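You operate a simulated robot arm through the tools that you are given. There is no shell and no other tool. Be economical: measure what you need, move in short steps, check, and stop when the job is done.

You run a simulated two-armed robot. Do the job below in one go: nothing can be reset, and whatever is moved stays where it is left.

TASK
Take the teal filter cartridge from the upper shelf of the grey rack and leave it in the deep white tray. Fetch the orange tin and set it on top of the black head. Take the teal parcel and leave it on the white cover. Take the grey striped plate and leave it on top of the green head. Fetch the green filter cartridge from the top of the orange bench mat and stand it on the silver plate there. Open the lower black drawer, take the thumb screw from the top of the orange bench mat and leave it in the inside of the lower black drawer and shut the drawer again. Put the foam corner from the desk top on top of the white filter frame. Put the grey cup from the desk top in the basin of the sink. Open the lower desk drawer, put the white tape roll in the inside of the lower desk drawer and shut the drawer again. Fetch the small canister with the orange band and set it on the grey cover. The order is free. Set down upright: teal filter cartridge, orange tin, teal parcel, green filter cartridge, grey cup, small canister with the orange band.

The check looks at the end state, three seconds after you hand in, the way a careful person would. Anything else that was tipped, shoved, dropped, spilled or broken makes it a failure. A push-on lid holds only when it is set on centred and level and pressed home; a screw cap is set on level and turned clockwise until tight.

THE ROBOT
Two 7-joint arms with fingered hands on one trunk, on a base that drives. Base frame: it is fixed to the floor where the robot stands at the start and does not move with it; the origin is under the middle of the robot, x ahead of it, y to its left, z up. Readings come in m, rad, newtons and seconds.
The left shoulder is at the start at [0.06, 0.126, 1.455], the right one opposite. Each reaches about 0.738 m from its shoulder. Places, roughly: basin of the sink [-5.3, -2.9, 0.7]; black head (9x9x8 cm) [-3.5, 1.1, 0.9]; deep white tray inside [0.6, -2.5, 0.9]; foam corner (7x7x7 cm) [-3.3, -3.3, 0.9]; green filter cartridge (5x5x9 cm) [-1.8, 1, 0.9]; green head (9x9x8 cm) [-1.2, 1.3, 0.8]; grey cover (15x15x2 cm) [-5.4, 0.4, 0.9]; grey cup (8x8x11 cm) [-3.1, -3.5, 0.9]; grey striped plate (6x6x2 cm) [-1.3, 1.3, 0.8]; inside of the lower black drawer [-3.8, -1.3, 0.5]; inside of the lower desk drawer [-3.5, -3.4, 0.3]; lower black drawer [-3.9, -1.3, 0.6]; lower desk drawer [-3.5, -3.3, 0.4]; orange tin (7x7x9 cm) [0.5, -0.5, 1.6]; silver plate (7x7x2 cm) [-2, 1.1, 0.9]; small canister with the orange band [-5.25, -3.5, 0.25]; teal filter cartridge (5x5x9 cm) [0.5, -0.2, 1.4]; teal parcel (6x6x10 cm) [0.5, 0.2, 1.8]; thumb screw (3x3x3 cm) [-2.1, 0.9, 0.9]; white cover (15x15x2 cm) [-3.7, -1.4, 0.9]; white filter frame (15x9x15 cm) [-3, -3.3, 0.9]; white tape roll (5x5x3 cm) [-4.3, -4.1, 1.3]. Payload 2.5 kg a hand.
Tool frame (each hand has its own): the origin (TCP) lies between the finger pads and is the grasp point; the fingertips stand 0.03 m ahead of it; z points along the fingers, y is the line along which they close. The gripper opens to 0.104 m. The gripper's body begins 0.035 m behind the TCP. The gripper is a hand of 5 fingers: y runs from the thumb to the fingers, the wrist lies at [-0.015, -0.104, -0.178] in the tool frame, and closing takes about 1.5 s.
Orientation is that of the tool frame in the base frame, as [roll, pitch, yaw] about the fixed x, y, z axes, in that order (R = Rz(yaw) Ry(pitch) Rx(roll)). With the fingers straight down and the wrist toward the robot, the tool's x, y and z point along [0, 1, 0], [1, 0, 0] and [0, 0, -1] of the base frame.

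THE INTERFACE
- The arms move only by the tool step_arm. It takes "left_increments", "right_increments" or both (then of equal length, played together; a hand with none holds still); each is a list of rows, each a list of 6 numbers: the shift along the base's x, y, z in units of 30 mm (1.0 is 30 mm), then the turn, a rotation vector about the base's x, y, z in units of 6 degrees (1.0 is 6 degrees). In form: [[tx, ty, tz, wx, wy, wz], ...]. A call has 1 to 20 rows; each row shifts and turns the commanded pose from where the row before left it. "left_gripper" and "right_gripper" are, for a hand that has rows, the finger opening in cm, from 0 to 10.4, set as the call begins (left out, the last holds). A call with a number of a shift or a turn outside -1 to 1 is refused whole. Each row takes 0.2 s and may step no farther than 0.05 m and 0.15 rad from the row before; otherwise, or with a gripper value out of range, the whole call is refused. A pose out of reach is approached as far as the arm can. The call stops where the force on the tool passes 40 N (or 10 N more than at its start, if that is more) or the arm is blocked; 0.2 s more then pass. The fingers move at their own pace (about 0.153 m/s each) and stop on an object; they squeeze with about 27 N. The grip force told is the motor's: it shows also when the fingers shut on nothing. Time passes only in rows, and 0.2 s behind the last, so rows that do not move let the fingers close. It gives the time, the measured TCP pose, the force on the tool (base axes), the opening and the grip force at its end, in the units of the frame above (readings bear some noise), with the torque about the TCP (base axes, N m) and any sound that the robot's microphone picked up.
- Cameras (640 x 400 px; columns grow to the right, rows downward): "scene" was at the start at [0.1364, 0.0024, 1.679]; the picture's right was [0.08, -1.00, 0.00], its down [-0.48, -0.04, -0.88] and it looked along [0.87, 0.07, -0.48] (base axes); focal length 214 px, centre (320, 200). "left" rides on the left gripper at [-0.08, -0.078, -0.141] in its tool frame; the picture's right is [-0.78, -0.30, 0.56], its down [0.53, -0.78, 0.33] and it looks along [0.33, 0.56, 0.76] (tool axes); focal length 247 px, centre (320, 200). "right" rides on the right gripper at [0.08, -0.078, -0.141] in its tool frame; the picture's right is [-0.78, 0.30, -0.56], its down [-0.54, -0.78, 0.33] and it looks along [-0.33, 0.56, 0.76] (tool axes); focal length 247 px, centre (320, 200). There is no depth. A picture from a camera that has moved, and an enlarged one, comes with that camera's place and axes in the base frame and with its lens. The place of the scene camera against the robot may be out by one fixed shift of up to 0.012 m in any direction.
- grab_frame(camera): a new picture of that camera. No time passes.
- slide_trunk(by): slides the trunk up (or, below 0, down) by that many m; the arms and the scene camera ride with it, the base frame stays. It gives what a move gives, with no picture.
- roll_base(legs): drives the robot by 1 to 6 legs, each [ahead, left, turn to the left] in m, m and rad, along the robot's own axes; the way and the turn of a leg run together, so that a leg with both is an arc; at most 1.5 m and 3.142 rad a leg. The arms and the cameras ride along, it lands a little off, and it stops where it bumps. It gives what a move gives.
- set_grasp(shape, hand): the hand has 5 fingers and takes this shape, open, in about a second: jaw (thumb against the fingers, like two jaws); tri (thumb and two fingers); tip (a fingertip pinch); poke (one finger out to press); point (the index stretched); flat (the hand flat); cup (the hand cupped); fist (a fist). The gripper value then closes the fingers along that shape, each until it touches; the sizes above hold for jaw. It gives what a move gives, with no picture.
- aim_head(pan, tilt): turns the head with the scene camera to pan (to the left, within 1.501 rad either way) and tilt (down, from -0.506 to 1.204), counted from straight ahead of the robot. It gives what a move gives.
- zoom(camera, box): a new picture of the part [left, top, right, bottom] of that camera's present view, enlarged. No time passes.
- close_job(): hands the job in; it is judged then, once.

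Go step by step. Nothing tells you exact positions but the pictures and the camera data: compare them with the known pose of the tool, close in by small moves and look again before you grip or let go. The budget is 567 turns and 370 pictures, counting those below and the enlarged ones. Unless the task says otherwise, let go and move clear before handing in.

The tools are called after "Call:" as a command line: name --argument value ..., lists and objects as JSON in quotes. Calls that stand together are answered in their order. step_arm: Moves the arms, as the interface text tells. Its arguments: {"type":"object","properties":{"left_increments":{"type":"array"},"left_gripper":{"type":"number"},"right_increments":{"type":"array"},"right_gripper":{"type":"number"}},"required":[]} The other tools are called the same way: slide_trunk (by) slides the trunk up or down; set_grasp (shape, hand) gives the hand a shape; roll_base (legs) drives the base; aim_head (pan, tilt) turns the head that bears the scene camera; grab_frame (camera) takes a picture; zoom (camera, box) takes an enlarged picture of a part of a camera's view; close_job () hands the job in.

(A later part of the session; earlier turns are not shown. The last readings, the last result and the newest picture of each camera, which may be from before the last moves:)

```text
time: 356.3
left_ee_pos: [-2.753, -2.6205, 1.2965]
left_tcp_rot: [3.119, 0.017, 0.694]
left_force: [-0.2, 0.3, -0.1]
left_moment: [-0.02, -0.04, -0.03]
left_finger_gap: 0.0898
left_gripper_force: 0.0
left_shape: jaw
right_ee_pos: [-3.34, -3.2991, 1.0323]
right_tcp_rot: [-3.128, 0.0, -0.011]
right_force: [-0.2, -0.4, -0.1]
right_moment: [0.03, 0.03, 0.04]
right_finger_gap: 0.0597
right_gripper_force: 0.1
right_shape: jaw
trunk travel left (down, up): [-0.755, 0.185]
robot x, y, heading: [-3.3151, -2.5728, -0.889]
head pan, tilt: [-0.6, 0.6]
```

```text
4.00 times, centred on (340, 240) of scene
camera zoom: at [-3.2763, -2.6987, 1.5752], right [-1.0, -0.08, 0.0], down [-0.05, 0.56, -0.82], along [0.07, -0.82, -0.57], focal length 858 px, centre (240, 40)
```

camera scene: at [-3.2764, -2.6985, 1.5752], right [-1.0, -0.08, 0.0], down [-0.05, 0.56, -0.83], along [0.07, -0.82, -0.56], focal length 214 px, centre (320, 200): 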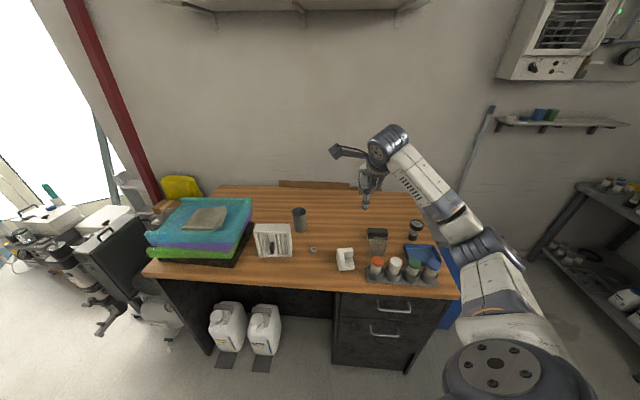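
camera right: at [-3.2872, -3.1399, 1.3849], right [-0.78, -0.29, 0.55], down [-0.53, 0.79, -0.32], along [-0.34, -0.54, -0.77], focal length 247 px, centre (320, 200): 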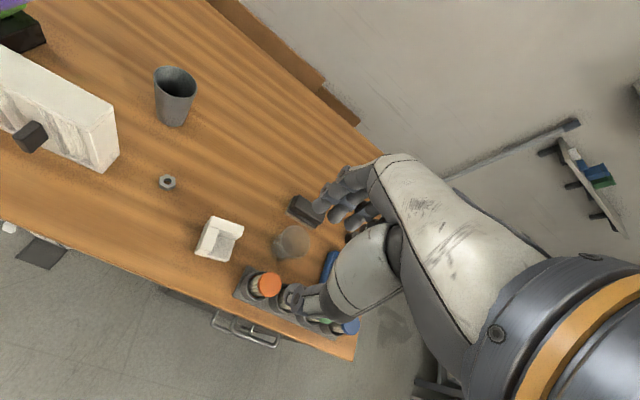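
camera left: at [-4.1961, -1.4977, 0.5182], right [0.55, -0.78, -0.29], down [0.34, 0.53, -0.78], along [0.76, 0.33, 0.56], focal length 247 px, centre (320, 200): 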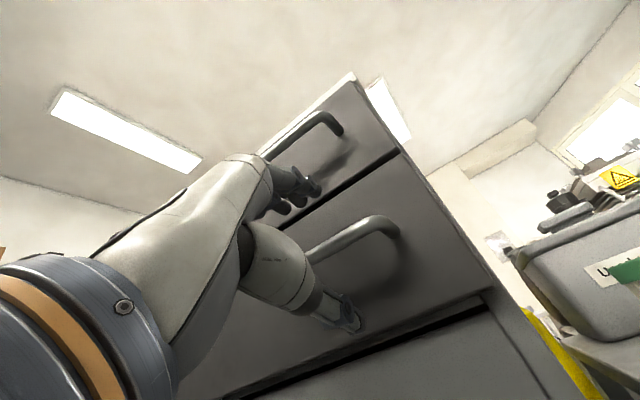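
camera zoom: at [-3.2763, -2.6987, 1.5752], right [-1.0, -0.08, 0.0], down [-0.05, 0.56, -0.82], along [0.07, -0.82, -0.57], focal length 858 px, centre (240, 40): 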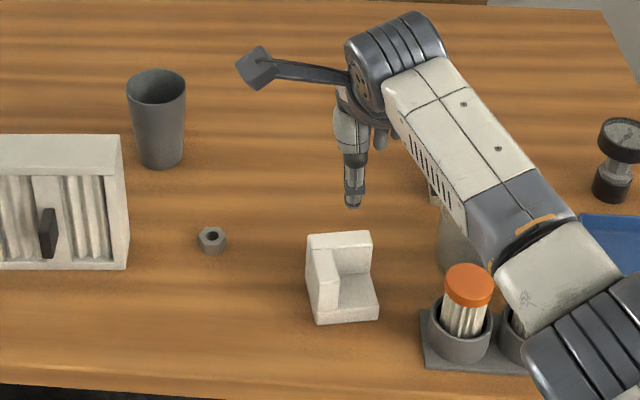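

Aligned. Descend onto the wall and close.

Call:
step_arm --right_increments '[[0, 0.1, -1, 0, 0, 0], [0, 0, -1, 0, 0, 0], [0, 0, -0.7, 0, 0, 0]]'

Call:
zoom --camera "right" --box '[160, 130, 440, 330]'

```text
time: 357.1
left_ee_pos: [-2.7531, -2.6203, 1.2968]
left_tcp_rot: [3.119, 0.018, 0.694]
left_force: [0.8, -0.1, -0.8]
left_moment: [0.0, -0.01, 0.0]
left_finger_gap: 0.0899
left_gripper_force: 0.1
left_shape: jaw
right_ee_pos: [-3.3397, -3.2958, 0.9536]
right_tcp_rot: [-3.13, 0.002, -0.012]
right_force: [0.0, 0.6, 1.2]
right_moment: [-0.02, -0.01, -0.01]
right_finger_gap: 0.0598
right_gripper_force: 0.0
right_shape: jaw
trunk travel left (down, up): [-0.755, 0.185]
robot x, y, heading: [-3.3147, -2.5746, -0.891]
head pan, tilt: [-0.6, 0.6]
```

```text
2.00 times, centred on (300, 230) of right
camera zoom: at [-3.2598, -3.219, 1.0959], right [-0.78, -0.29, 0.55], down [-0.53, 0.79, -0.32], along [-0.34, -0.54, -0.77], focal length 494 px, centre (360, 140)
```

zoom: 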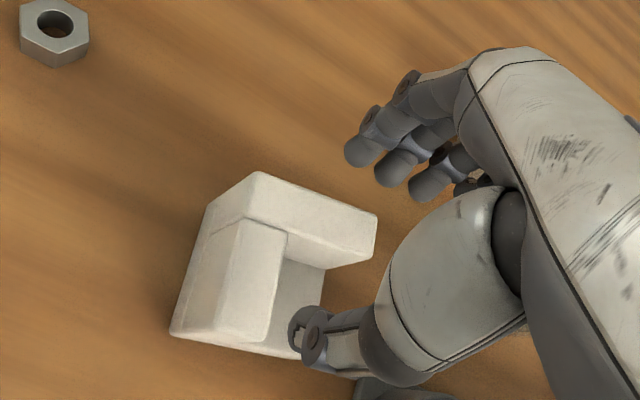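

Call:
step_arm --right_increments '[[0, 0, -0.4, 0, 0, 0], [0, 0, 0, 0, 0, 0]]'

Call:
step_arm --right_increments '[[0, 0, 0, 0, 0, 0], [0, 0, 0, 0, 0, 0], [0, 0, 0, 0, 0, 0], [0, 0, 0, 0, 0, 0], [0, 0, 0, 0, 0, 0], [0, 0, 0, 0, 0, 0]]' --right_gripper 0

Call:
step_arm --right_increments '[[0, 0, 0.5, 0, 0, 0], [0, 0, 1, 0, 0, 0], [0, 0, 1, 0, 0, 0], [0, 0, 1, 0, 0, 0], [0, 0, 1, 0, 0, 0], [0, 0, 1, 0, 0, 0]]'

Call:
zoom --camera "right" --box '[160, 130, 440, 330]'

Call:
zoom --camera "scene" --box '[260, 160, 420, 260]'

```text
time: 357.7
left_ee_pos: [-2.7533, -2.6212, 1.2973]
left_tcp_rot: [3.12, 0.018, 0.693]
left_force: [-0.3, 0.4, 0.1]
left_moment: [-0.01, 0.01, 0.0]
left_finger_gap: 0.09
left_gripper_force: 0.0
left_shape: jaw
right_ee_pos: [-3.3411, -3.2946, 0.9404]
right_tcp_rot: [-3.132, 0.001, -0.011]
right_force: [-0.1, 0.4, -0.2]
right_moment: [-0.02, 0.0, -0.01]
right_finger_gap: 0.0598
right_gripper_force: 0.0
right_shape: jaw
trunk travel left (down, up): [-0.755, 0.185]
robot x, y, heading: [-3.315, -2.5726, -0.89]
head pan, tilt: [-0.6, 0.6]
```

```text
time: 359.1
left_ee_pos: [-2.754, -2.6196, 1.2964]
left_tcp_rot: [3.12, 0.018, 0.691]
left_force: [-0.8, 0.3, -0.5]
left_moment: [-0.02, -0.02, 0.01]
left_finger_gap: 0.0902
left_gripper_force: 0.2
left_shape: jaw
right_ee_pos: [-3.3411, -3.2963, 0.9407]
right_tcp_rot: [-3.132, 0.0, -0.01]
right_force: [-0.2, -0.6, 1.9]
right_moment: [-0.02, -0.01, 0.0]
right_finger_gap: 0.0002
right_gripper_force: 27.2
right_shape: jaw
trunk travel left (down, up): [-0.755, 0.185]
robot x, y, heading: [-3.3139, -2.5769, -0.896]
head pan, tilt: [-0.6, 0.6]
```

```text
time: 360.5
left_ee_pos: [-2.7527, -2.6198, 1.2973]
left_tcp_rot: [3.118, 0.018, 0.693]
left_force: [1.3, 0.2, -0.8]
left_moment: [-0.01, 0.0, -0.02]
left_finger_gap: 0.0901
left_gripper_force: 0.1
left_shape: jaw
right_ee_pos: [-3.3412, -3.2939, 1.1059]
right_tcp_rot: [-3.129, 0.001, -0.013]
right_force: [0.5, 0.0, -0.2]
right_moment: [0.0, 0.04, -0.01]
right_finger_gap: 0.0
right_gripper_force: 27.2
right_shape: jaw
trunk travel left (down, up): [-0.755, 0.185]
robot x, y, heading: [-3.3162, -2.5725, -0.893]
head pan, tilt: [-0.6, 0.6]
```

```text
2.00 times, centred on (300, 230) of right
camera zoom: at [-3.2607, -3.2186, 1.2476], right [-0.78, -0.29, 0.55], down [-0.53, 0.79, -0.32], along [-0.34, -0.54, -0.77], focal length 494 px, centre (360, 140)
```

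zoom: 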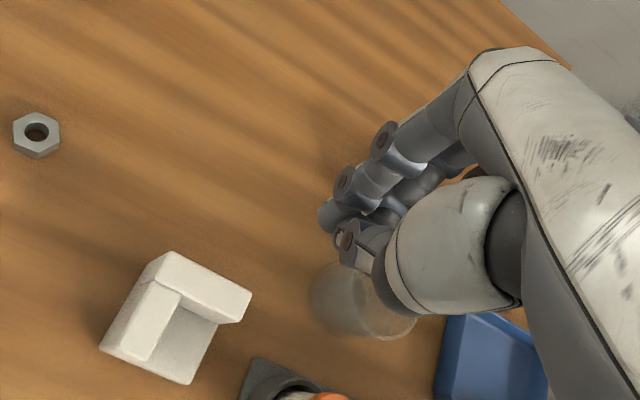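

```text
4.00 times, centred on (340, 210) of scene
camera zoom: at [-3.2765, -2.6983, 1.5752], right [-1.0, -0.08, 0.0], down [-0.05, 0.56, -0.83], along [0.07, -0.82, -0.56], focal length 858 px, centre (240, 160)
```

zoom: 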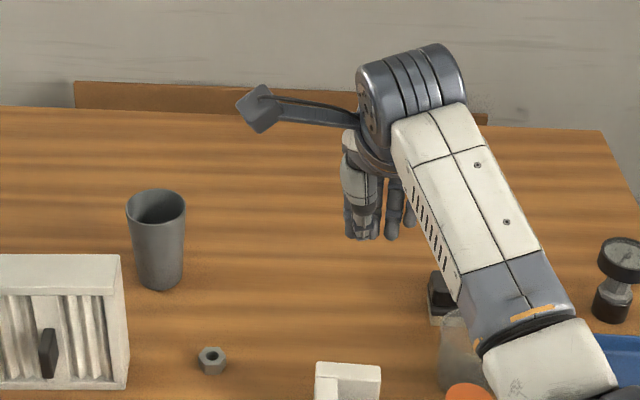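

I closed just above it: the foam's top is at z≈0.921 (desk ≈0.85). Reopen and take it lower.

Call:
step_arm --right_increments '[[0, 0, 0, 0, 0, 0], [0, 0, 0, 0, 0, 0], [0, 0, 0, 0, 0, 0], [0, 0.05, -1, 0, 0, 0], [0, 0, -1, 0, 0, 0], [0, 0, -1, 0, 0, 0], [0, 0, -1, 0, 0, 0], [0, 0, -1, 0, 0, 0], [0, 0, -1, 0, 0, 0]]' --right_gripper 6

Call:
step_arm --right_increments '[[0, 0, -0.35, 0, 0, 0], [0, 0, -0.3, 0, 0, 0]]'

Call:
zoom --camera "right" --box '[160, 130, 440, 330]'

```text
time: 362.5
left_ee_pos: [-2.7538, -2.6193, 1.2979]
left_tcp_rot: [3.119, 0.018, 0.693]
left_force: [0.0, -0.9, 0.5]
left_moment: [-0.03, -0.02, -0.02]
left_finger_gap: 0.0899
left_gripper_force: 0.0
left_shape: jaw
right_ee_pos: [-3.3393, -3.2904, 0.9243]
right_tcp_rot: [-3.132, 0.002, -0.01]
right_force: [0.7, 0.7, 0.1]
right_moment: [-0.03, 0.02, -0.01]
right_finger_gap: 0.0599
right_gripper_force: 0.1
right_shape: jaw
trunk travel left (down, up): [-0.755, 0.185]
robot x, y, heading: [-3.316, -2.5743, -0.89]
head pan, tilt: [-0.6, 0.6]
```

```text
time: 363.1
left_ee_pos: [-2.7527, -2.6205, 1.2972]
left_tcp_rot: [3.12, 0.018, 0.692]
left_force: [0.2, 0.1, 0.4]
left_moment: [0.0, -0.01, 0.01]
left_finger_gap: 0.09
left_gripper_force: 0.1
left_shape: jaw
right_ee_pos: [-3.3408, -3.2887, 0.9067]
right_tcp_rot: [-3.132, 0.002, -0.009]
right_force: [-0.6, -0.4, 0.0]
right_moment: [0.01, 0.03, 0.03]
right_finger_gap: 0.0598
right_gripper_force: 0.1
right_shape: jaw
trunk travel left (down, up): [-0.755, 0.185]
robot x, y, heading: [-3.3151, -2.5713, -0.89]
head pan, tilt: [-0.6, 0.6]
```

```text
2.00 times, centred on (300, 230) of right
camera zoom: at [-3.2595, -3.2132, 1.0485], right [-0.78, -0.29, 0.55], down [-0.53, 0.79, -0.32], along [-0.34, -0.54, -0.77], focal length 494 px, centre (360, 140)
```

zoom: 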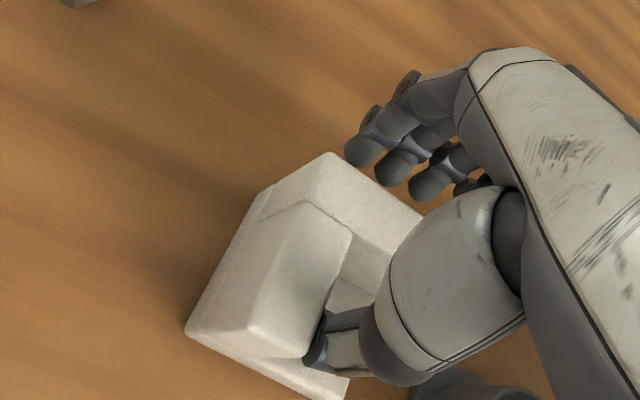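

Call:
step_arm --right_increments '[[-0.15, 0, 0, 0, 0, 0], [0, 0, 0, 0, 0, 0]]'

Call:
step_arm --right_increments '[[0, 0, 0, 0, 0, 0], [0, 0, 0, 0, 0, 0], [0, 0, 0, 0, 0, 0], [0, 0, 0, 0, 0, 0], [0, 0, 0, 0, 0, 0], [0, 0, 0, 0, 0, 0]]' --right_gripper 0

Call:
step_arm --right_increments '[[0, 0, 0.5, 0, 0, 0], [0, 0, 1, 0, 0, 0], [0, 0, 1, 0, 0, 0], [0, 0, 1, 0, 0, 0], [0, 0, 1, 0, 0, 0], [0, 0, 1, 0, 0, 0], [0, 0, 1, 0, 0, 0], [0, 0, 1, 0, 0, 0]]'

Call:
zoom --camera "right" --box '[160, 130, 440, 330]'

Call:
zoom --camera "scene" --box '[240, 160, 400, 260]'

```text
time: 363.7
left_ee_pos: [-2.7542, -2.6202, 1.2984]
left_tcp_rot: [3.118, 0.018, 0.692]
left_force: [-1.1, 1.0, 0.0]
left_moment: [0.01, 0.01, -0.01]
left_finger_gap: 0.0899
left_gripper_force: 0.2
left_shape: jaw
right_ee_pos: [-3.3434, -3.2907, 0.9065]
right_tcp_rot: [-3.13, 0.0, -0.009]
right_force: [0.6, -0.2, -0.2]
right_moment: [0.01, -0.01, 0.01]
right_finger_gap: 0.0597
right_gripper_force: 0.0
right_shape: jaw
trunk travel left (down, up): [-0.755, 0.185]
robot x, y, heading: [-3.3138, -2.5715, -0.886]
head pan, tilt: [-0.6, 0.6]
```

```text
time: 365.1
left_ee_pos: [-2.7534, -2.6202, 1.2975]
left_tcp_rot: [3.118, 0.018, 0.692]
left_force: [0.1, -0.7, 0.1]
left_moment: [0.0, -0.02, 0.01]
left_finger_gap: 0.0899
left_gripper_force: 0.1
left_shape: jaw
right_ee_pos: [-3.3442, -3.2907, 0.9059]
right_tcp_rot: [-3.133, 0.001, -0.01]
right_force: [-0.2, 0.7, -0.8]
right_moment: [0.01, -0.01, 0.0]
right_finger_gap: 0.0167
right_gripper_force: 26.9
right_shape: jaw
trunk travel left (down, up): [-0.755, 0.185]
robot x, y, heading: [-3.3158, -2.5763, -0.891]
head pan, tilt: [-0.6, 0.6]
```

```text
time: 366.9
left_ee_pos: [-2.7536, -2.6191, 1.2968]
left_tcp_rot: [3.118, 0.017, 0.693]
left_force: [-0.6, -0.2, 0.2]
left_moment: [0.0, 0.0, -0.02]
left_finger_gap: 0.09
left_gripper_force: 0.1
left_shape: jaw
right_ee_pos: [-3.3382, -3.3605, 1.1087]
right_tcp_rot: [-3.128, 0.001, -0.01]
right_force: [0.5, 0.3, -0.7]
right_moment: [-0.03, 0.01, 0.02]
right_finger_gap: 0.0166
right_gripper_force: 26.9
right_shape: jaw
right hand out of reach, approached as far as the arm can: row 1, 2, 3, 4, 5, 6, 7, 8
trunk travel left (down, up): [-0.755, 0.185]
robot x, y, heading: [-3.3146, -2.5757, -0.889]
head pan, tilt: [-0.6, 0.6]
```

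```text
2.00 times, centred on (300, 230) of right
camera zoom: at [-3.2582, -3.285, 1.2505], right [-0.78, -0.3, 0.55], down [-0.53, 0.79, -0.32], along [-0.34, -0.54, -0.77], focal length 494 px, centre (360, 140)
```

zoom: 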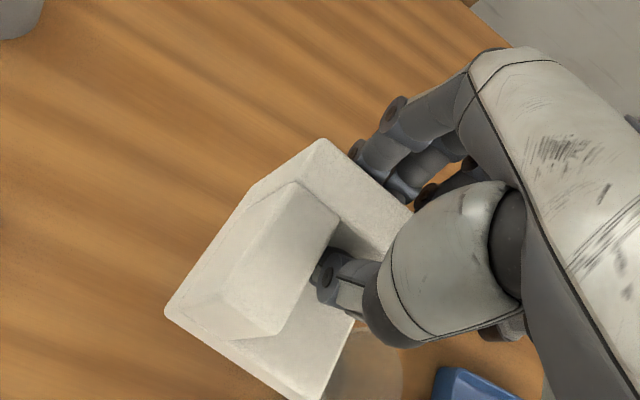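

```text
4.00 times, centred on (320, 210) of scene
camera zoom: at [-3.2765, -2.6983, 1.5752], right [-1.0, -0.08, 0.0], down [-0.05, 0.56, -0.83], along [0.07, -0.82, -0.56], focal length 858 px, centre (320, 160)
```

zoom: 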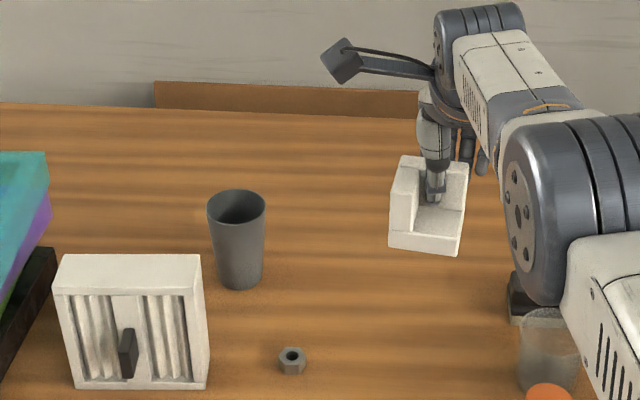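

Foam held. The arm drifted in its null-space; I'll bring the hand back a bit toward the robot and up to recover the good posture.

Call:
step_arm --right_increments '[[0, 1, 0.5, 0, 0, 0], [0, 1, 0.5, 0, 0, 0], [0, 0.7, 0.5, 0, 0, 0], [0, 0, 0, 0, 0, 0]]'

Call:
grab_frame --camera "scene"

```text
time: 367.9
left_ee_pos: [-2.7535, -2.6209, 1.298]
left_tcp_rot: [3.117, 0.017, 0.692]
left_force: [-0.1, -0.5, -0.6]
left_moment: [-0.01, 0.0, -0.02]
left_finger_gap: 0.0902
left_gripper_force: 0.0
left_shape: jaw
right_ee_pos: [-3.3257, -3.3624, 1.1468]
right_tcp_rot: [-3.129, 0.001, -0.009]
right_force: [0.6, -0.4, -0.5]
right_moment: [0.02, 0.03, 0.02]
right_finger_gap: 0.0168
right_gripper_force: 27.1
right_shape: jaw
right hand out of reach, approached as far as the arm can: row 1, 2, 3
trunk travel left (down, up): [-0.755, 0.185]
robot x, y, heading: [-3.31, -2.5714, -0.896]
head pan, tilt: [-0.6, 0.6]
```

```text
206 pictures are left
camera scene: at [-3.2766, -2.6987, 1.5752], right [-1.0, -0.08, 0.0], down [-0.05, 0.56, -0.82], along [0.07, -0.82, -0.57], focal length 214 px, centre (320, 200)
```

scene: 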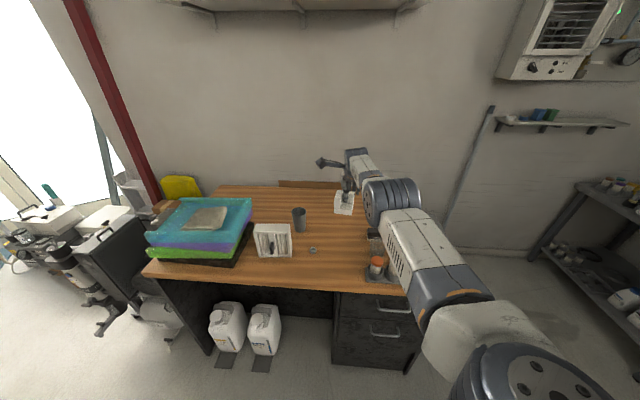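

Call:
step_arm --right_increments '[[0, 0, 1, 0, 0, 0], [0, 0, 1, 0, 0, 0], [0, 0, 1, 0, 0, 0], [0, 0, 1, 0, 0, 0], [0, 0, 1, 0, 0, 0], [0, 0, 1, 0, 0, 0], [0, 0, 1, 0, 0, 0], [0, 0, 1, 0, 0, 0], [0, 0, 0, 0, 0, 0]]'

Call:
grab_frame --camera "scene"

```text
time: 369.9
left_ee_pos: [-2.7536, -2.6196, 1.2975]
left_tcp_rot: [3.118, 0.018, 0.692]
left_force: [0.4, 0.3, -0.4]
left_moment: [-0.04, -0.02, -0.01]
left_finger_gap: 0.0899
left_gripper_force: 0.0
left_shape: jaw
right_ee_pos: [-3.3316, -3.3283, 1.3761]
right_tcp_rot: [-3.129, 0.002, -0.01]
right_force: [0.5, -0.7, 0.3]
right_moment: [-0.02, 0.03, 0.03]
right_finger_gap: 0.0169
right_gripper_force: 26.8
right_shape: jaw
right hand out of reach, approached as far as the arm can: row 4, 5, 6, 7, 8
trunk travel left (down, up): [-0.755, 0.185]
robot x, y, heading: [-3.3155, -2.5735, -0.891]
head pan, tilt: [-0.6, 0.6]
```

```text
205 pictures are left
camera scene: at [-3.2765, -2.699, 1.5751], right [-1.0, -0.08, 0.0], down [-0.05, 0.56, -0.82], along [0.07, -0.82, -0.57], focal length 214 px, centre (320, 200)
```

scene: 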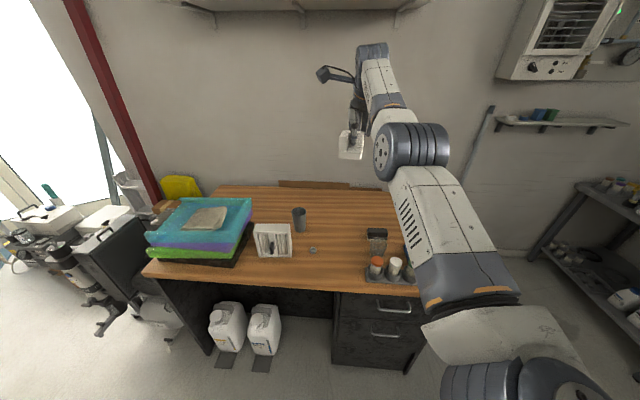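

Call:
step_arm --right_increments '[[-0.5, 0, 0, 0, 0, 1], [-0.5, 0, 0, 0, 0, 1], [-0.5, 0, 0, 0, 0, 1], [-0.5, 0, 0, 0, 0, 1], [-0.5, 0, 0, 0, 0, 1], [-0.5, 0, 0, 0, 0, 1], [0, 0, 0, 0, 0, 0]]'

Call:
step_arm --right_increments '[[0.5, 0, 0, 0, 0, -1], [0.5, 0, 0, 0, 0, -1], [0.5, 0, 0, 0, 0, -1], [0.5, 0, 0, 0, 0, -1], [0.5, 0, 0, 0, 0, -1], [0.5, 0, 0, 0, 0, -1], [0, 0, 0, 0, 0, 0]]'

Call:
grab_frame --camera "scene"

```text
time: 371.5
left_ee_pos: [-2.7528, -2.6196, 1.2972]
left_tcp_rot: [3.119, 0.017, 0.693]
left_force: [0.6, 0.1, 0.0]
left_moment: [0.02, -0.02, -0.01]
left_finger_gap: 0.0899
left_gripper_force: 0.1
left_shape: jaw
right_ee_pos: [-3.4232, -3.3035, 1.3697]
right_tcp_rot: [-3.131, 0.002, 0.619]
right_force: [0.0, 1.0, -0.6]
right_moment: [-0.01, -0.01, -0.01]
right_finger_gap: 0.0167
right_gripper_force: 27.6
right_shape: jaw
right hand out of reach, approached as far as the arm can: row 3, 4, 5, 6
trunk travel left (down, up): [-0.755, 0.185]
robot x, y, heading: [-3.3162, -2.5738, -0.885]
head pan, tilt: [-0.6, 0.6]
```

```text
time: 373.1
left_ee_pos: [-2.7535, -2.62, 1.2971]
left_tcp_rot: [3.12, 0.017, 0.693]
left_force: [0.2, 0.6, -0.1]
left_moment: [0.01, -0.01, -0.03]
left_finger_gap: 0.0901
left_gripper_force: 0.1
left_shape: jaw
right_ee_pos: [-3.336, -3.3035, 1.3657]
right_tcp_rot: [-3.131, -0.001, -0.012]
right_force: [-0.1, 0.3, 0.8]
right_moment: [0.03, 0.02, 0.01]
right_finger_gap: 0.0168
right_gripper_force: 26.7
right_shape: jaw
trunk travel left (down, up): [-0.755, 0.185]
robot x, y, heading: [-3.3192, -2.575, -0.888]
head pan, tilt: [-0.6, 0.6]
```

```text
204 pictures are left
camera scene: at [-3.277, -2.6986, 1.5752], right [-1.0, -0.08, 0.0], down [-0.04, 0.56, -0.83], along [0.07, -0.82, -0.56], focal length 214 px, centre (320, 200)
```

scene: 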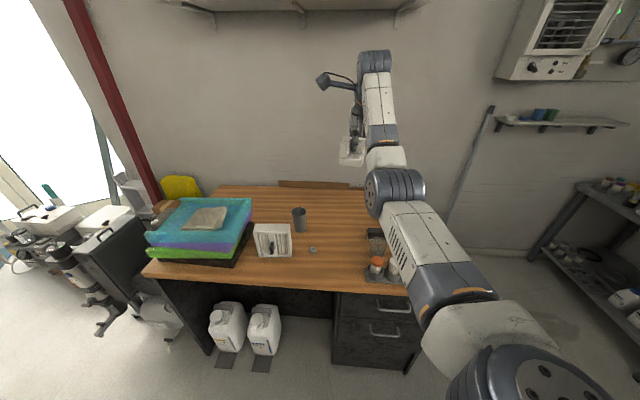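

Recovered. Now move the base so the foam comes over the frame.

Call:
roll_base --legs '[[0.204, 0.203, 0]]'

Call:
step_arm --right_increments '[[0, 0, -1, 0, 0, 0], [0, 0, -1, 0, 0, 0], [0, 0, -1, 0, 0, 0], [0, 0, -1, 0, 0, 0], [0, 0, -1, 0, 0, 0]]'

Call:
grab_frame --camera "right"

Call:
zoom --camera "scene" --box '[220, 160, 420, 285]'

```text
time: 375.0
left_ee_pos: [-2.4686, -2.6407, 1.2969]
left_tcp_rot: [3.119, 0.018, 0.707]
left_force: [-0.9, 0.1, -0.5]
left_moment: [-0.03, 0.02, 0.05]
left_finger_gap: 0.0901
left_gripper_force: 0.1
left_shape: jaw
right_ee_pos: [-3.0408, -3.3314, 1.3665]
right_tcp_rot: [-3.129, 0.001, 0.005]
right_force: [0.7, 0.7, 0.2]
right_moment: [0.03, 0.0, -0.02]
right_finger_gap: 0.0165
right_gripper_force: 26.7
right_shape: jaw
trunk travel left (down, up): [-0.755, 0.185]
robot x, y, heading: [-3.0287, -2.6058, -0.876]
head pan, tilt: [-0.6, 0.6]
```

```text
time: 376.2
left_ee_pos: [-2.4705, -2.6411, 1.2966]
left_tcp_rot: [3.119, 0.017, 0.708]
left_force: [-0.5, 0.7, -0.2]
left_moment: [-0.01, 0.0, -0.01]
left_finger_gap: 0.0901
left_gripper_force: 0.0
left_shape: jaw
right_ee_pos: [-3.0398, -3.3324, 1.2186]
right_tcp_rot: [-3.131, 0.0, 0.005]
right_force: [0.0, 0.1, 0.2]
right_moment: [0.03, 0.02, 0.01]
right_finger_gap: 0.0164
right_gripper_force: 27.5
right_shape: jaw
trunk travel left (down, up): [-0.755, 0.185]
robot x, y, heading: [-3.0353, -2.6046, -0.873]
head pan, tilt: [-0.6, 0.6]
```

```text
203 pictures are left
camera right: at [-2.9618, -3.2552, 1.3618], right [-0.77, -0.31, 0.55], down [-0.54, 0.78, -0.32], along [-0.33, -0.55, -0.77], focal length 247 px, centre (320, 200)
```

right: 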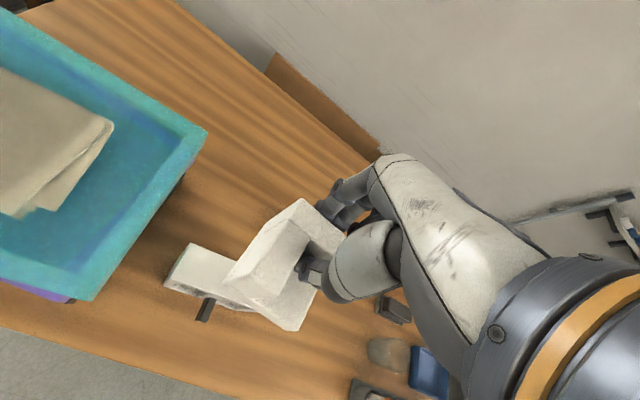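

```text
3.20 times, centred on (320, 222) of scene
camera zoom: at [-2.9924, -2.7271, 1.5752], right [-1.0, -0.09, 0.0], down [-0.05, 0.56, -0.82], along [0.08, -0.82, -0.57], focal length 686 px, centre (320, 128)
```

zoom: 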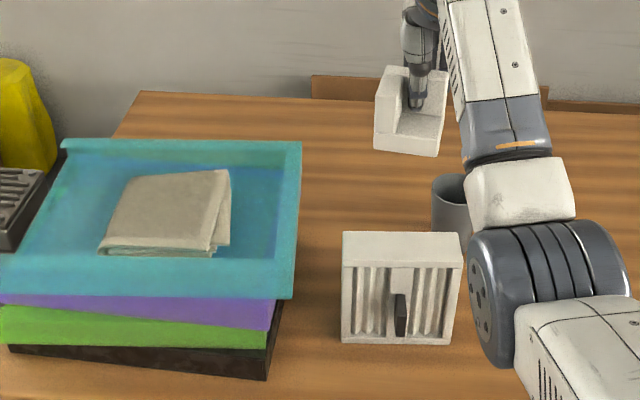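

Frame top centre ≈[-3.038, -3.317]; TCP target ≈[-3.048, -3.337]. Lower to ~3 cm above.

Call:
step_arm --right_increments '[[-0.25, -0.15, -1, 0, 0, 0], [0, 0, -1, 0, 0, 0], [0, 0, -1, 0, 0, 0], [0, 0, -1, 0, 0, 0]]'

Call:
grab_frame --camera "right"

Call:
grab_frame --camera "scene"

```text
time: 377.2
left_ee_pos: [-2.47, -2.6401, 1.2974]
left_tcp_rot: [3.118, 0.018, 0.708]
left_force: [-0.7, 0.3, 0.1]
left_moment: [0.02, 0.01, -0.04]
left_finger_gap: 0.0902
left_gripper_force: 0.0
left_shape: jaw
right_ee_pos: [-3.0494, -3.3386, 1.0965]
right_tcp_rot: [-3.131, 0.002, 0.003]
right_force: [-0.1, 0.5, -0.7]
right_moment: [0.01, 0.0, -0.03]
right_finger_gap: 0.0165
right_gripper_force: 26.8
right_shape: jaw
trunk travel left (down, up): [-0.755, 0.185]
robot x, y, heading: [-3.0287, -2.6032, -0.875]
head pan, tilt: [-0.6, 0.6]
```

```text
201 pictures are left
camera right: at [-2.9702, -3.261, 1.2394], right [-0.78, -0.31, 0.55], down [-0.54, 0.78, -0.32], along [-0.33, -0.55, -0.77], focal length 247 px, centre (320, 200)
```

right: 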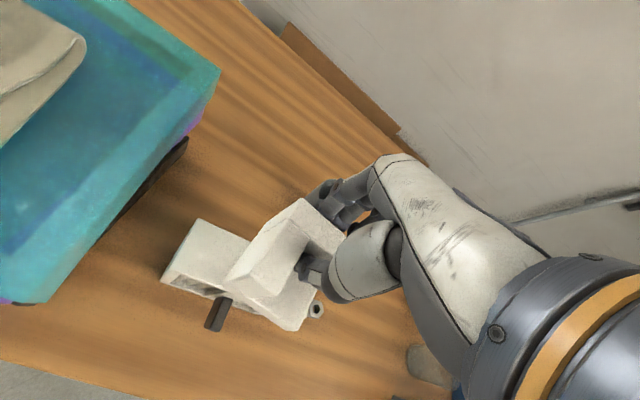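

```text
200 pictures are left
camera scene: at [-2.9924, -2.7271, 1.5752], right [-1.0, -0.09, 0.0], down [-0.05, 0.56, -0.82], along [0.08, -0.82, -0.57], focal length 214 px, centre (320, 200)
```

scene: 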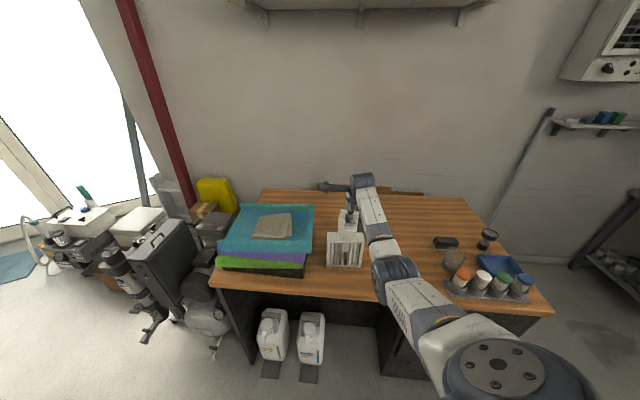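

Call:
step_arm --right_increments '[[0, 0, -0.5, 0, 0, 0], [0, 0, -0.4, 0, 0, 0]]'

Call:
zoom --camera "right" --box '[140, 180, 380, 350]'

Call:
zoom --camera "scene" --box '[290, 180, 410, 280]'

```text
time: 377.8
left_ee_pos: [-2.4694, -2.6411, 1.296]
left_tcp_rot: [3.119, 0.019, 0.705]
left_force: [0.3, 0.1, -0.2]
left_moment: [-0.04, -0.01, 0.01]
left_finger_gap: 0.0899
left_gripper_force: 0.1
left_shape: jaw
right_ee_pos: [-3.0494, -3.3375, 1.0699]
right_tcp_rot: [-3.132, 0.0, 0.003]
right_force: [-0.4, 0.5, 0.5]
right_moment: [0.02, 0.02, -0.03]
right_finger_gap: 0.0164
right_gripper_force: 26.8
right_shape: jaw
trunk travel left (down, up): [-0.755, 0.185]
robot x, y, heading: [-3.0305, -2.6037, -0.877]
head pan, tilt: [-0.6, 0.6]
```

```text
2.35 times, centred on (260, 265) of right
camera zoom: at [-2.9703, -3.2619, 1.2108], right [-0.77, -0.31, 0.55], down [-0.54, 0.78, -0.32], along [-0.33, -0.55, -0.77], focal length 581 px, centre (461, 47)
```

zoom: 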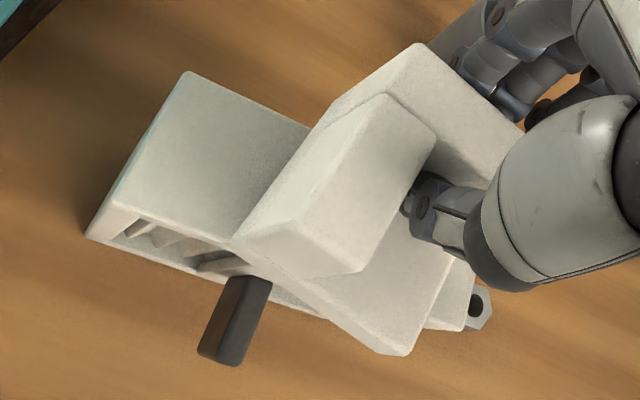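

```text
4.00 times, centred on (350, 230) of scene
camera zoom: at [-2.9923, -2.7269, 1.5752], right [-1.0, -0.09, 0.0], down [-0.05, 0.56, -0.83], along [0.08, -0.82, -0.56], focal length 858 px, centre (200, 80)
```

zoom: 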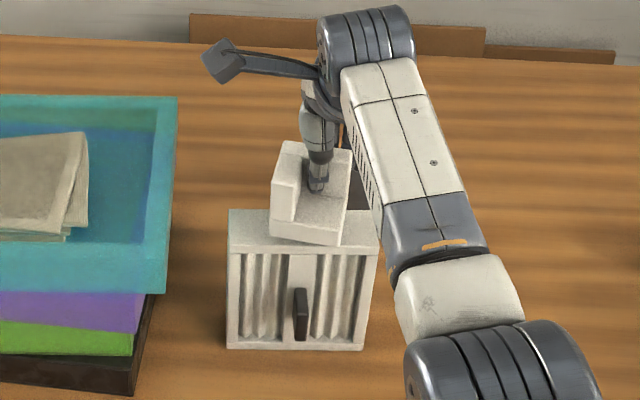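

Call:
step_arm --right_increments '[[0, 0, -0.2, 0, 0, 0]]'

Call:
step_arm --right_increments '[[0, 0, -0.15, 0, 0, 0]]'

Call:
step_arm --right_increments '[[0, 0, -0.12, 0, 0, 0]]'

Call:
step_arm --right_increments '[[0, 0, -0.12, 0, 0, 0]]'

```text
time: 378.2
left_ee_pos: [-2.4703, -2.6406, 1.2983]
left_tcp_rot: [3.12, 0.016, 0.706]
left_force: [-0.1, 0.0, 0.3]
left_moment: [0.01, 0.02, 0.03]
left_finger_gap: 0.0901
left_gripper_force: 0.0
left_shape: jaw
right_ee_pos: [-3.0491, -3.3392, 1.0622]
right_tcp_rot: [-3.129, 0.0, 0.004]
right_force: [-0.2, 0.1, 0.6]
right_moment: [0.02, 0.01, -0.01]
right_finger_gap: 0.0167
right_gripper_force: 26.9
right_shape: jaw
trunk travel left (down, up): [-0.755, 0.185]
robot x, y, heading: [-3.0316, -2.6024, -0.881]
head pan, tilt: [-0.6, 0.6]
```

```text
time: 378.6
left_ee_pos: [-2.4706, -2.6399, 1.2968]
left_tcp_rot: [3.119, 0.017, 0.707]
left_force: [0.3, 0.2, -0.8]
left_moment: [0.01, 0.0, -0.03]
left_finger_gap: 0.09
left_gripper_force: 0.0
left_shape: jaw
right_ee_pos: [-3.0495, -3.3384, 1.0575]
right_tcp_rot: [-3.127, -0.001, 0.003]
right_force: [-0.2, 0.0, -0.2]
right_moment: [0.0, -0.03, 0.03]
right_finger_gap: 0.0165
right_gripper_force: 26.9
right_shape: jaw
trunk travel left (down, up): [-0.755, 0.185]
robot x, y, heading: [-3.0345, -2.5998, -0.879]
head pan, tilt: [-0.6, 0.6]
```

```text
time: 379.0
left_ee_pos: [-2.4704, -2.6402, 1.2982]
left_tcp_rot: [3.119, 0.017, 0.706]
left_force: [0.0, 0.3, 0.5]
left_moment: [0.0, -0.01, 0.03]
left_finger_gap: 0.0898
left_gripper_force: 0.0
left_shape: jaw
right_ee_pos: [-3.05, -3.3381, 1.0557]
right_tcp_rot: [-3.133, 0.0, 0.003]
right_force: [-0.1, 0.3, 1.3]
right_moment: [-0.04, -0.01, -0.04]
right_finger_gap: 0.0165
right_gripper_force: 27.1
right_shape: jaw
trunk travel left (down, up): [-0.755, 0.185]
robot x, y, heading: [-3.0311, -2.6036, -0.877]
head pan, tilt: [-0.6, 0.6]
```

```text
time: 379.4
left_ee_pos: [-2.4695, -2.6389, 1.2974]
left_tcp_rot: [3.116, 0.017, 0.707]
left_force: [0.2, 1.0, -0.2]
left_moment: [0.0, 0.0, -0.01]
left_finger_gap: 0.0902
left_gripper_force: 0.1
left_shape: jaw
right_ee_pos: [-3.049, -3.3371, 1.0552]
right_tcp_rot: [-3.138, 0.0, 0.003]
right_force: [-0.4, 0.4, 10.2]
right_moment: [-0.04, 0.01, 0.04]
right_finger_gap: 0.017
right_gripper_force: 27.0
right_shape: jaw
trunk travel left (down, up): [-0.755, 0.185]
robot x, y, heading: [-3.0334, -2.6014, -0.872]
head pan, tilt: [-0.6, 0.6]
```

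Contact. Open and rise straight up.

Call:
step_arm --right_increments '[[0, 0, 0.05, 0, 0, 0], [0, 0, 0, 0, 0, 0], [0, 0, 0, 0, 0, 0], [0, 0, 0, 0, 0, 0]]' --right_gripper 5

Call:
zoom --camera "right" --box '[140, 180, 380, 350]'

Call:
step_arm --right_increments '[[0, 0, 0.3, 0, 0, 0], [0, 0, 0.5, 0, 0, 0], [0, 0, 1, 0, 0, 0], [0, 0, 1, 0, 0, 0], [0, 0, 1, 0, 0, 0], [0, 0, 1, 0, 0, 0], [0, 0, 1, 0, 0, 0], [0, 0, 1, 0, 0, 0]]'

Call:
zoom --camera "scene" --box '[290, 180, 410, 280]'

```text
time: 380.4
left_ee_pos: [-2.4702, -2.6402, 1.2978]
left_tcp_rot: [3.119, 0.017, 0.706]
left_force: [-0.5, 0.0, 0.5]
left_moment: [0.0, 0.01, -0.01]
left_finger_gap: 0.0897
left_gripper_force: 0.1
left_shape: jaw
right_ee_pos: [-3.0494, -3.3362, 1.0522]
right_tcp_rot: [-3.129, -0.001, 0.005]
right_force: [0.2, 0.2, 0.1]
right_moment: [0.01, -0.01, -0.02]
right_finger_gap: 0.0498
right_gripper_force: 0.2
right_shape: jaw
trunk travel left (down, up): [-0.755, 0.185]
robot x, y, heading: [-3.0357, -2.6021, -0.878]
head pan, tilt: [-0.6, 0.6]
```

```text
2.35 times, centred on (260, 265) of right
camera zoom: at [-2.9699, -3.2596, 1.1954], right [-0.77, -0.31, 0.55], down [-0.54, 0.78, -0.32], along [-0.33, -0.55, -0.77], focal length 581 px, centre (461, 47)
```

zoom: 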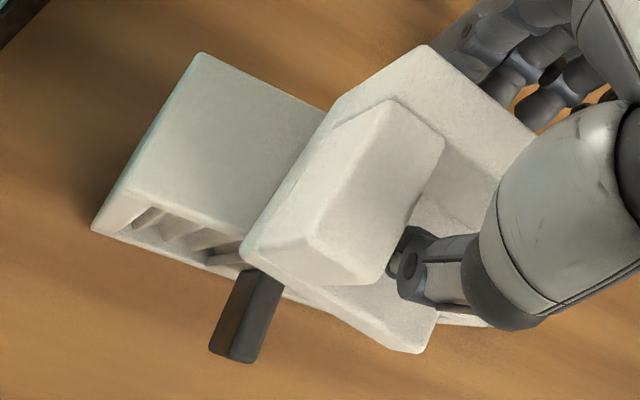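

```text
time: 382.2
left_ee_pos: [-2.4698, -2.641, 1.296]
left_tcp_rot: [3.118, 0.018, 0.706]
left_force: [1.0, -0.9, 0.7]
left_moment: [0.0, -0.04, -0.02]
left_finger_gap: 0.0899
left_gripper_force: 0.0
left_shape: jaw
right_ee_pos: [-3.0463, -3.3377, 1.2562]
right_tcp_rot: [-3.13, 0.002, 0.003]
right_force: [0.4, 0.5, 0.3]
right_moment: [0.04, 0.02, 0.02]
right_finger_gap: 0.0499
right_gripper_force: 0.1
right_shape: jaw
trunk travel left (down, up): [-0.755, 0.185]
robot x, y, heading: [-3.0335, -2.6034, -0.877]
head pan, tilt: [-0.6, 0.6]
```

```text
4.00 times, centred on (350, 230) of scene
camera zoom: at [-2.9922, -2.7265, 1.5752], right [-1.0, -0.09, 0.0], down [-0.05, 0.56, -0.83], along [0.08, -0.82, -0.56], focal length 858 px, centre (200, 80)
```

zoom: 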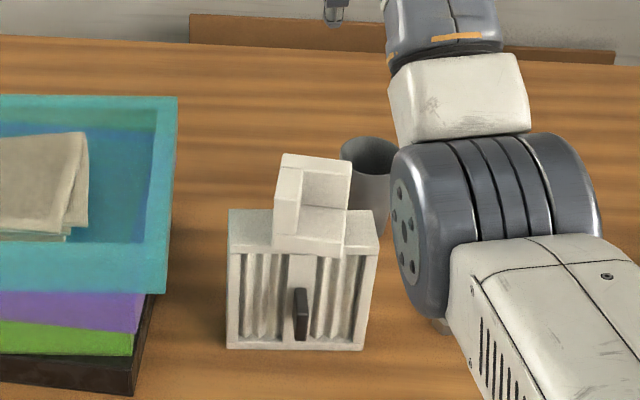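

The foam corner sits on the frame. Next the grey cup at about [-3.116, -3.494]; move over it.

Call:
roll_base --legs '[[0.067, -0.147, 0]]'

Call:
step_arm --right_increments '[[0, 0, -0.5, 0, 0, 0], [0, 0, -0.5, 0, 0, 0]]' --right_gripper 10.4

Call:
grab_frame --camera "right"

Call:
grab_frame --camera "scene"

```text
time: 383.7
left_ee_pos: [-2.5393, -2.7853, 1.2971]
left_tcp_rot: [3.119, 0.018, 0.706]
left_force: [-1.0, -0.7, 0.7]
left_moment: [0.05, -0.01, 0.02]
left_finger_gap: 0.0897
left_gripper_force: 0.0
left_shape: jaw
right_ee_pos: [-3.1159, -3.4838, 1.2567]
right_tcp_rot: [-3.129, -0.002, 0.003]
right_force: [0.0, -0.4, 0.4]
right_moment: [0.04, -0.02, -0.03]
right_finger_gap: 0.05
right_gripper_force: 0.0
right_shape: jaw
trunk travel left (down, up): [-0.755, 0.185]
robot x, y, heading: [-3.0979, -2.7475, -0.877]
head pan, tilt: [-0.6, 0.6]
```

```text
time: 384.3
left_ee_pos: [-2.5392, -2.7842, 1.2977]
left_tcp_rot: [3.119, 0.018, 0.707]
left_force: [0.3, 0.6, 0.2]
left_moment: [0.03, 0.0, -0.01]
left_finger_gap: 0.0901
left_gripper_force: 0.0
left_shape: jaw
right_ee_pos: [-3.1157, -3.4814, 1.2265]
right_tcp_rot: [-3.131, 0.0, 0.004]
right_force: [0.5, 0.7, -0.4]
right_moment: [-0.02, 0.0, -0.01]
right_finger_gap: 0.1037
right_gripper_force: 0.1
right_shape: jaw
trunk travel left (down, up): [-0.755, 0.185]
robot x, y, heading: [-3.105, -2.7501, -0.875]
head pan, tilt: [-0.6, 0.6]
```

```text
195 pictures are left
camera right: at [-3.0359, -3.4051, 1.3688], right [-0.77, -0.3, 0.55], down [-0.54, 0.78, -0.32], along [-0.33, -0.55, -0.77], focal length 247 px, centre (320, 200)
```

right: 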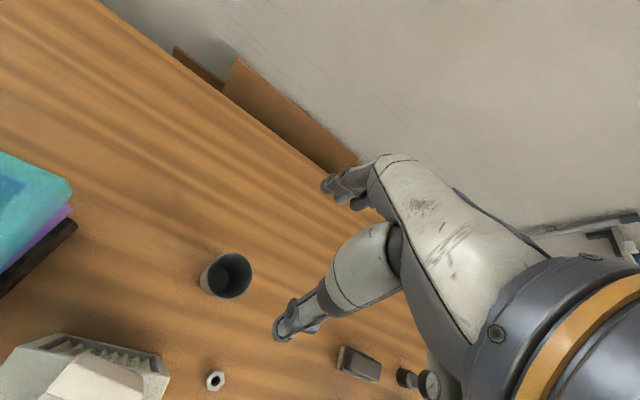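

```text
194 pictures are left
camera scene: at [-3.0619, -2.8712, 1.5752], right [-1.0, -0.09, 0.0], down [-0.05, 0.56, -0.82], along [0.08, -0.82, -0.57], focal length 214 px, centre (320, 200)
```

scene: 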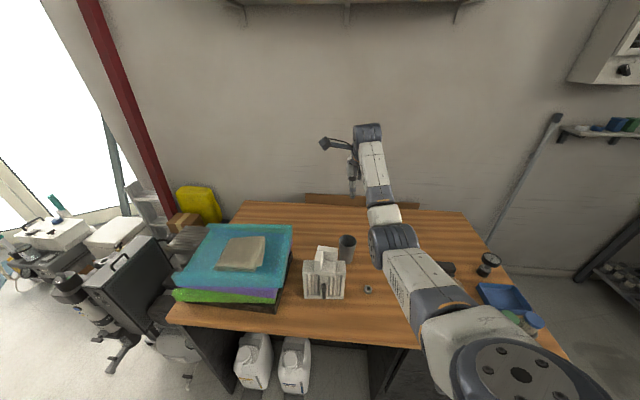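

Cup rim centre ≈[-3.118, -3.4885]. I'll raise the trunk 12 cm to keep the elbow high, then lower the hand stepwise.

Call:
slide_trunk --by 0.12

Call:
step_arm --right_increments '[[-0.07, -0.23, -1, 0, 0, 0], [0, 0, -1, 0, 0, 0], [0, 0, -1, 0, 0, 0], [0, 0, -1, 0, 0, 0], [0, 0, -1, 0, 0, 0], [0, 0, -1, 0, 0, 0], [0, 0, -1, 0, 0, 0], [0, 0, -1, 0, 0, 0], [0, 0, -1, 0, 0, 0]]'

Call:
grab_frame --camera "right"

Call:
grab_frame --camera "scene"

```text
time: 385.8
left_ee_pos: [-2.5395, -2.7851, 1.4166]
left_tcp_rot: [3.117, 0.018, 0.707]
left_force: [0.4, 0.0, -1.0]
left_moment: [-0.02, 0.04, -0.03]
left_finger_gap: 0.0899
left_gripper_force: 0.0
left_shape: jaw
right_ee_pos: [-3.1147, -3.4821, 1.3464]
right_tcp_rot: [-3.131, 0.001, 0.003]
right_force: [-0.3, 0.2, 0.0]
right_moment: [-0.01, 0.0, -0.02]
right_finger_gap: 0.1037
right_gripper_force: 0.0
right_shape: jaw
trunk travel left (down, up): [-0.875, 0.065]
robot x, y, heading: [-3.1006, -2.7502, -0.878]
head pan, tilt: [-0.6, 0.6]
```

```text
time: 387.8
left_ee_pos: [-2.5398, -2.7855, 1.4171]
left_tcp_rot: [3.121, 0.018, 0.707]
left_force: [0.0, -0.9, 0.2]
left_moment: [0.02, 0.02, 0.03]
left_finger_gap: 0.0899
left_gripper_force: 0.0
left_shape: jaw
right_ee_pos: [-3.1155, -3.4915, 1.0757]
right_tcp_rot: [-3.133, 0.0, 0.006]
right_force: [0.1, 0.4, -0.6]
right_moment: [0.0, -0.01, -0.02]
right_finger_gap: 0.104
right_gripper_force: 0.1
right_shape: jaw
trunk travel left (down, up): [-0.875, 0.065]
robot x, y, heading: [-3.0987, -2.7405, -0.877]
head pan, tilt: [-0.6, 0.6]
```

```text
193 pictures are left
camera right: at [-3.0362, -3.4129, 1.2185], right [-0.77, -0.3, 0.55], down [-0.54, 0.78, -0.32], along [-0.33, -0.55, -0.77], focal length 247 px, centre (320, 200)
```

right: 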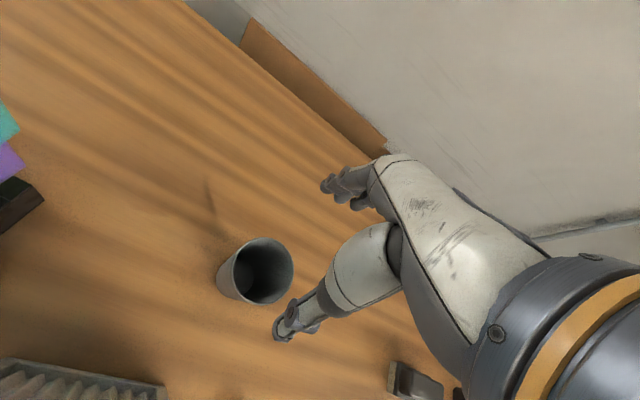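

```text
192 pictures are left
camera scene: at [-3.0614, -2.8713, 1.6951], right [-1.0, -0.09, 0.0], down [-0.05, 0.56, -0.82], along [0.08, -0.82, -0.57], focal length 214 px, centre (320, 200)
```

scene: 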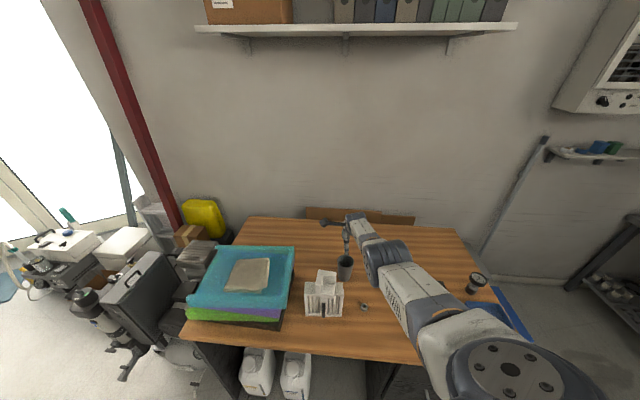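

Call:
step_arm --right_increments '[[-0.07, 0.25, -1, 0, 0, 0], [0, 0, -1, 0, 0, 0], [0, 0, -0.8, 0, 0, 0]]'

Call:
zoom --camera "right" --box '[180, 150, 420, 350]'

Call:
zoom --camera "scene" --box '[290, 200, 410, 300]'

```text
time: 388.6
left_ee_pos: [-2.5387, -2.7855, 1.4171]
left_tcp_rot: [3.117, 0.017, 0.708]
left_force: [0.1, 0.4, 1.1]
left_moment: [-0.01, -0.02, 0.02]
left_finger_gap: 0.09
left_gripper_force: 0.0
left_shape: jaw
right_ee_pos: [-3.1181, -3.458, 1.0191]
right_tcp_rot: [-3.131, 0.0, 0.005]
right_force: [-0.4, 0.4, -0.4]
right_moment: [0.01, 0.02, 0.0]
right_finger_gap: 0.1037
right_gripper_force: 0.1
right_shape: jaw
right hand out of reach, approached as far as the arm can: row 1, 2, 3
trunk travel left (down, up): [-0.875, 0.065]
robot x, y, heading: [-3.1034, -2.7441, -0.874]
head pan, tilt: [-0.6, 0.6]
```

```text
2.00 times, centred on (300, 250) of right
camera zoom: at [-3.0392, -3.3799, 1.1618], right [-0.77, -0.31, 0.55], down [-0.54, 0.78, -0.32], along [-0.33, -0.55, -0.77], focal length 494 px, centre (360, 100)
```

zoom: 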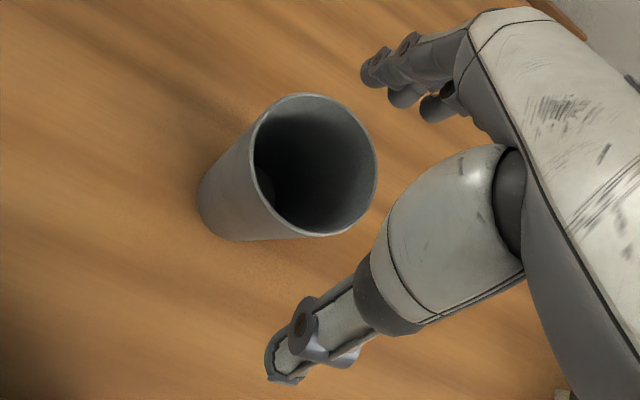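

```text
4.00 times, centred on (350, 250) of scene
camera zoom: at [-3.0619, -2.8706, 1.6952], right [-1.0, -0.09, 0.0], down [-0.05, 0.56, -0.83], along [0.08, -0.82, -0.56], focal length 858 px, centre (200, 0)
```

zoom: 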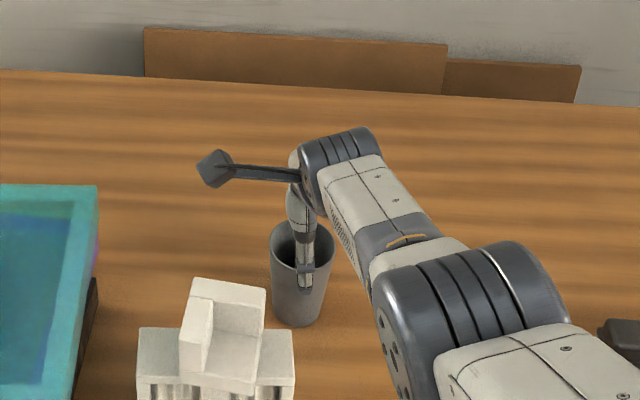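

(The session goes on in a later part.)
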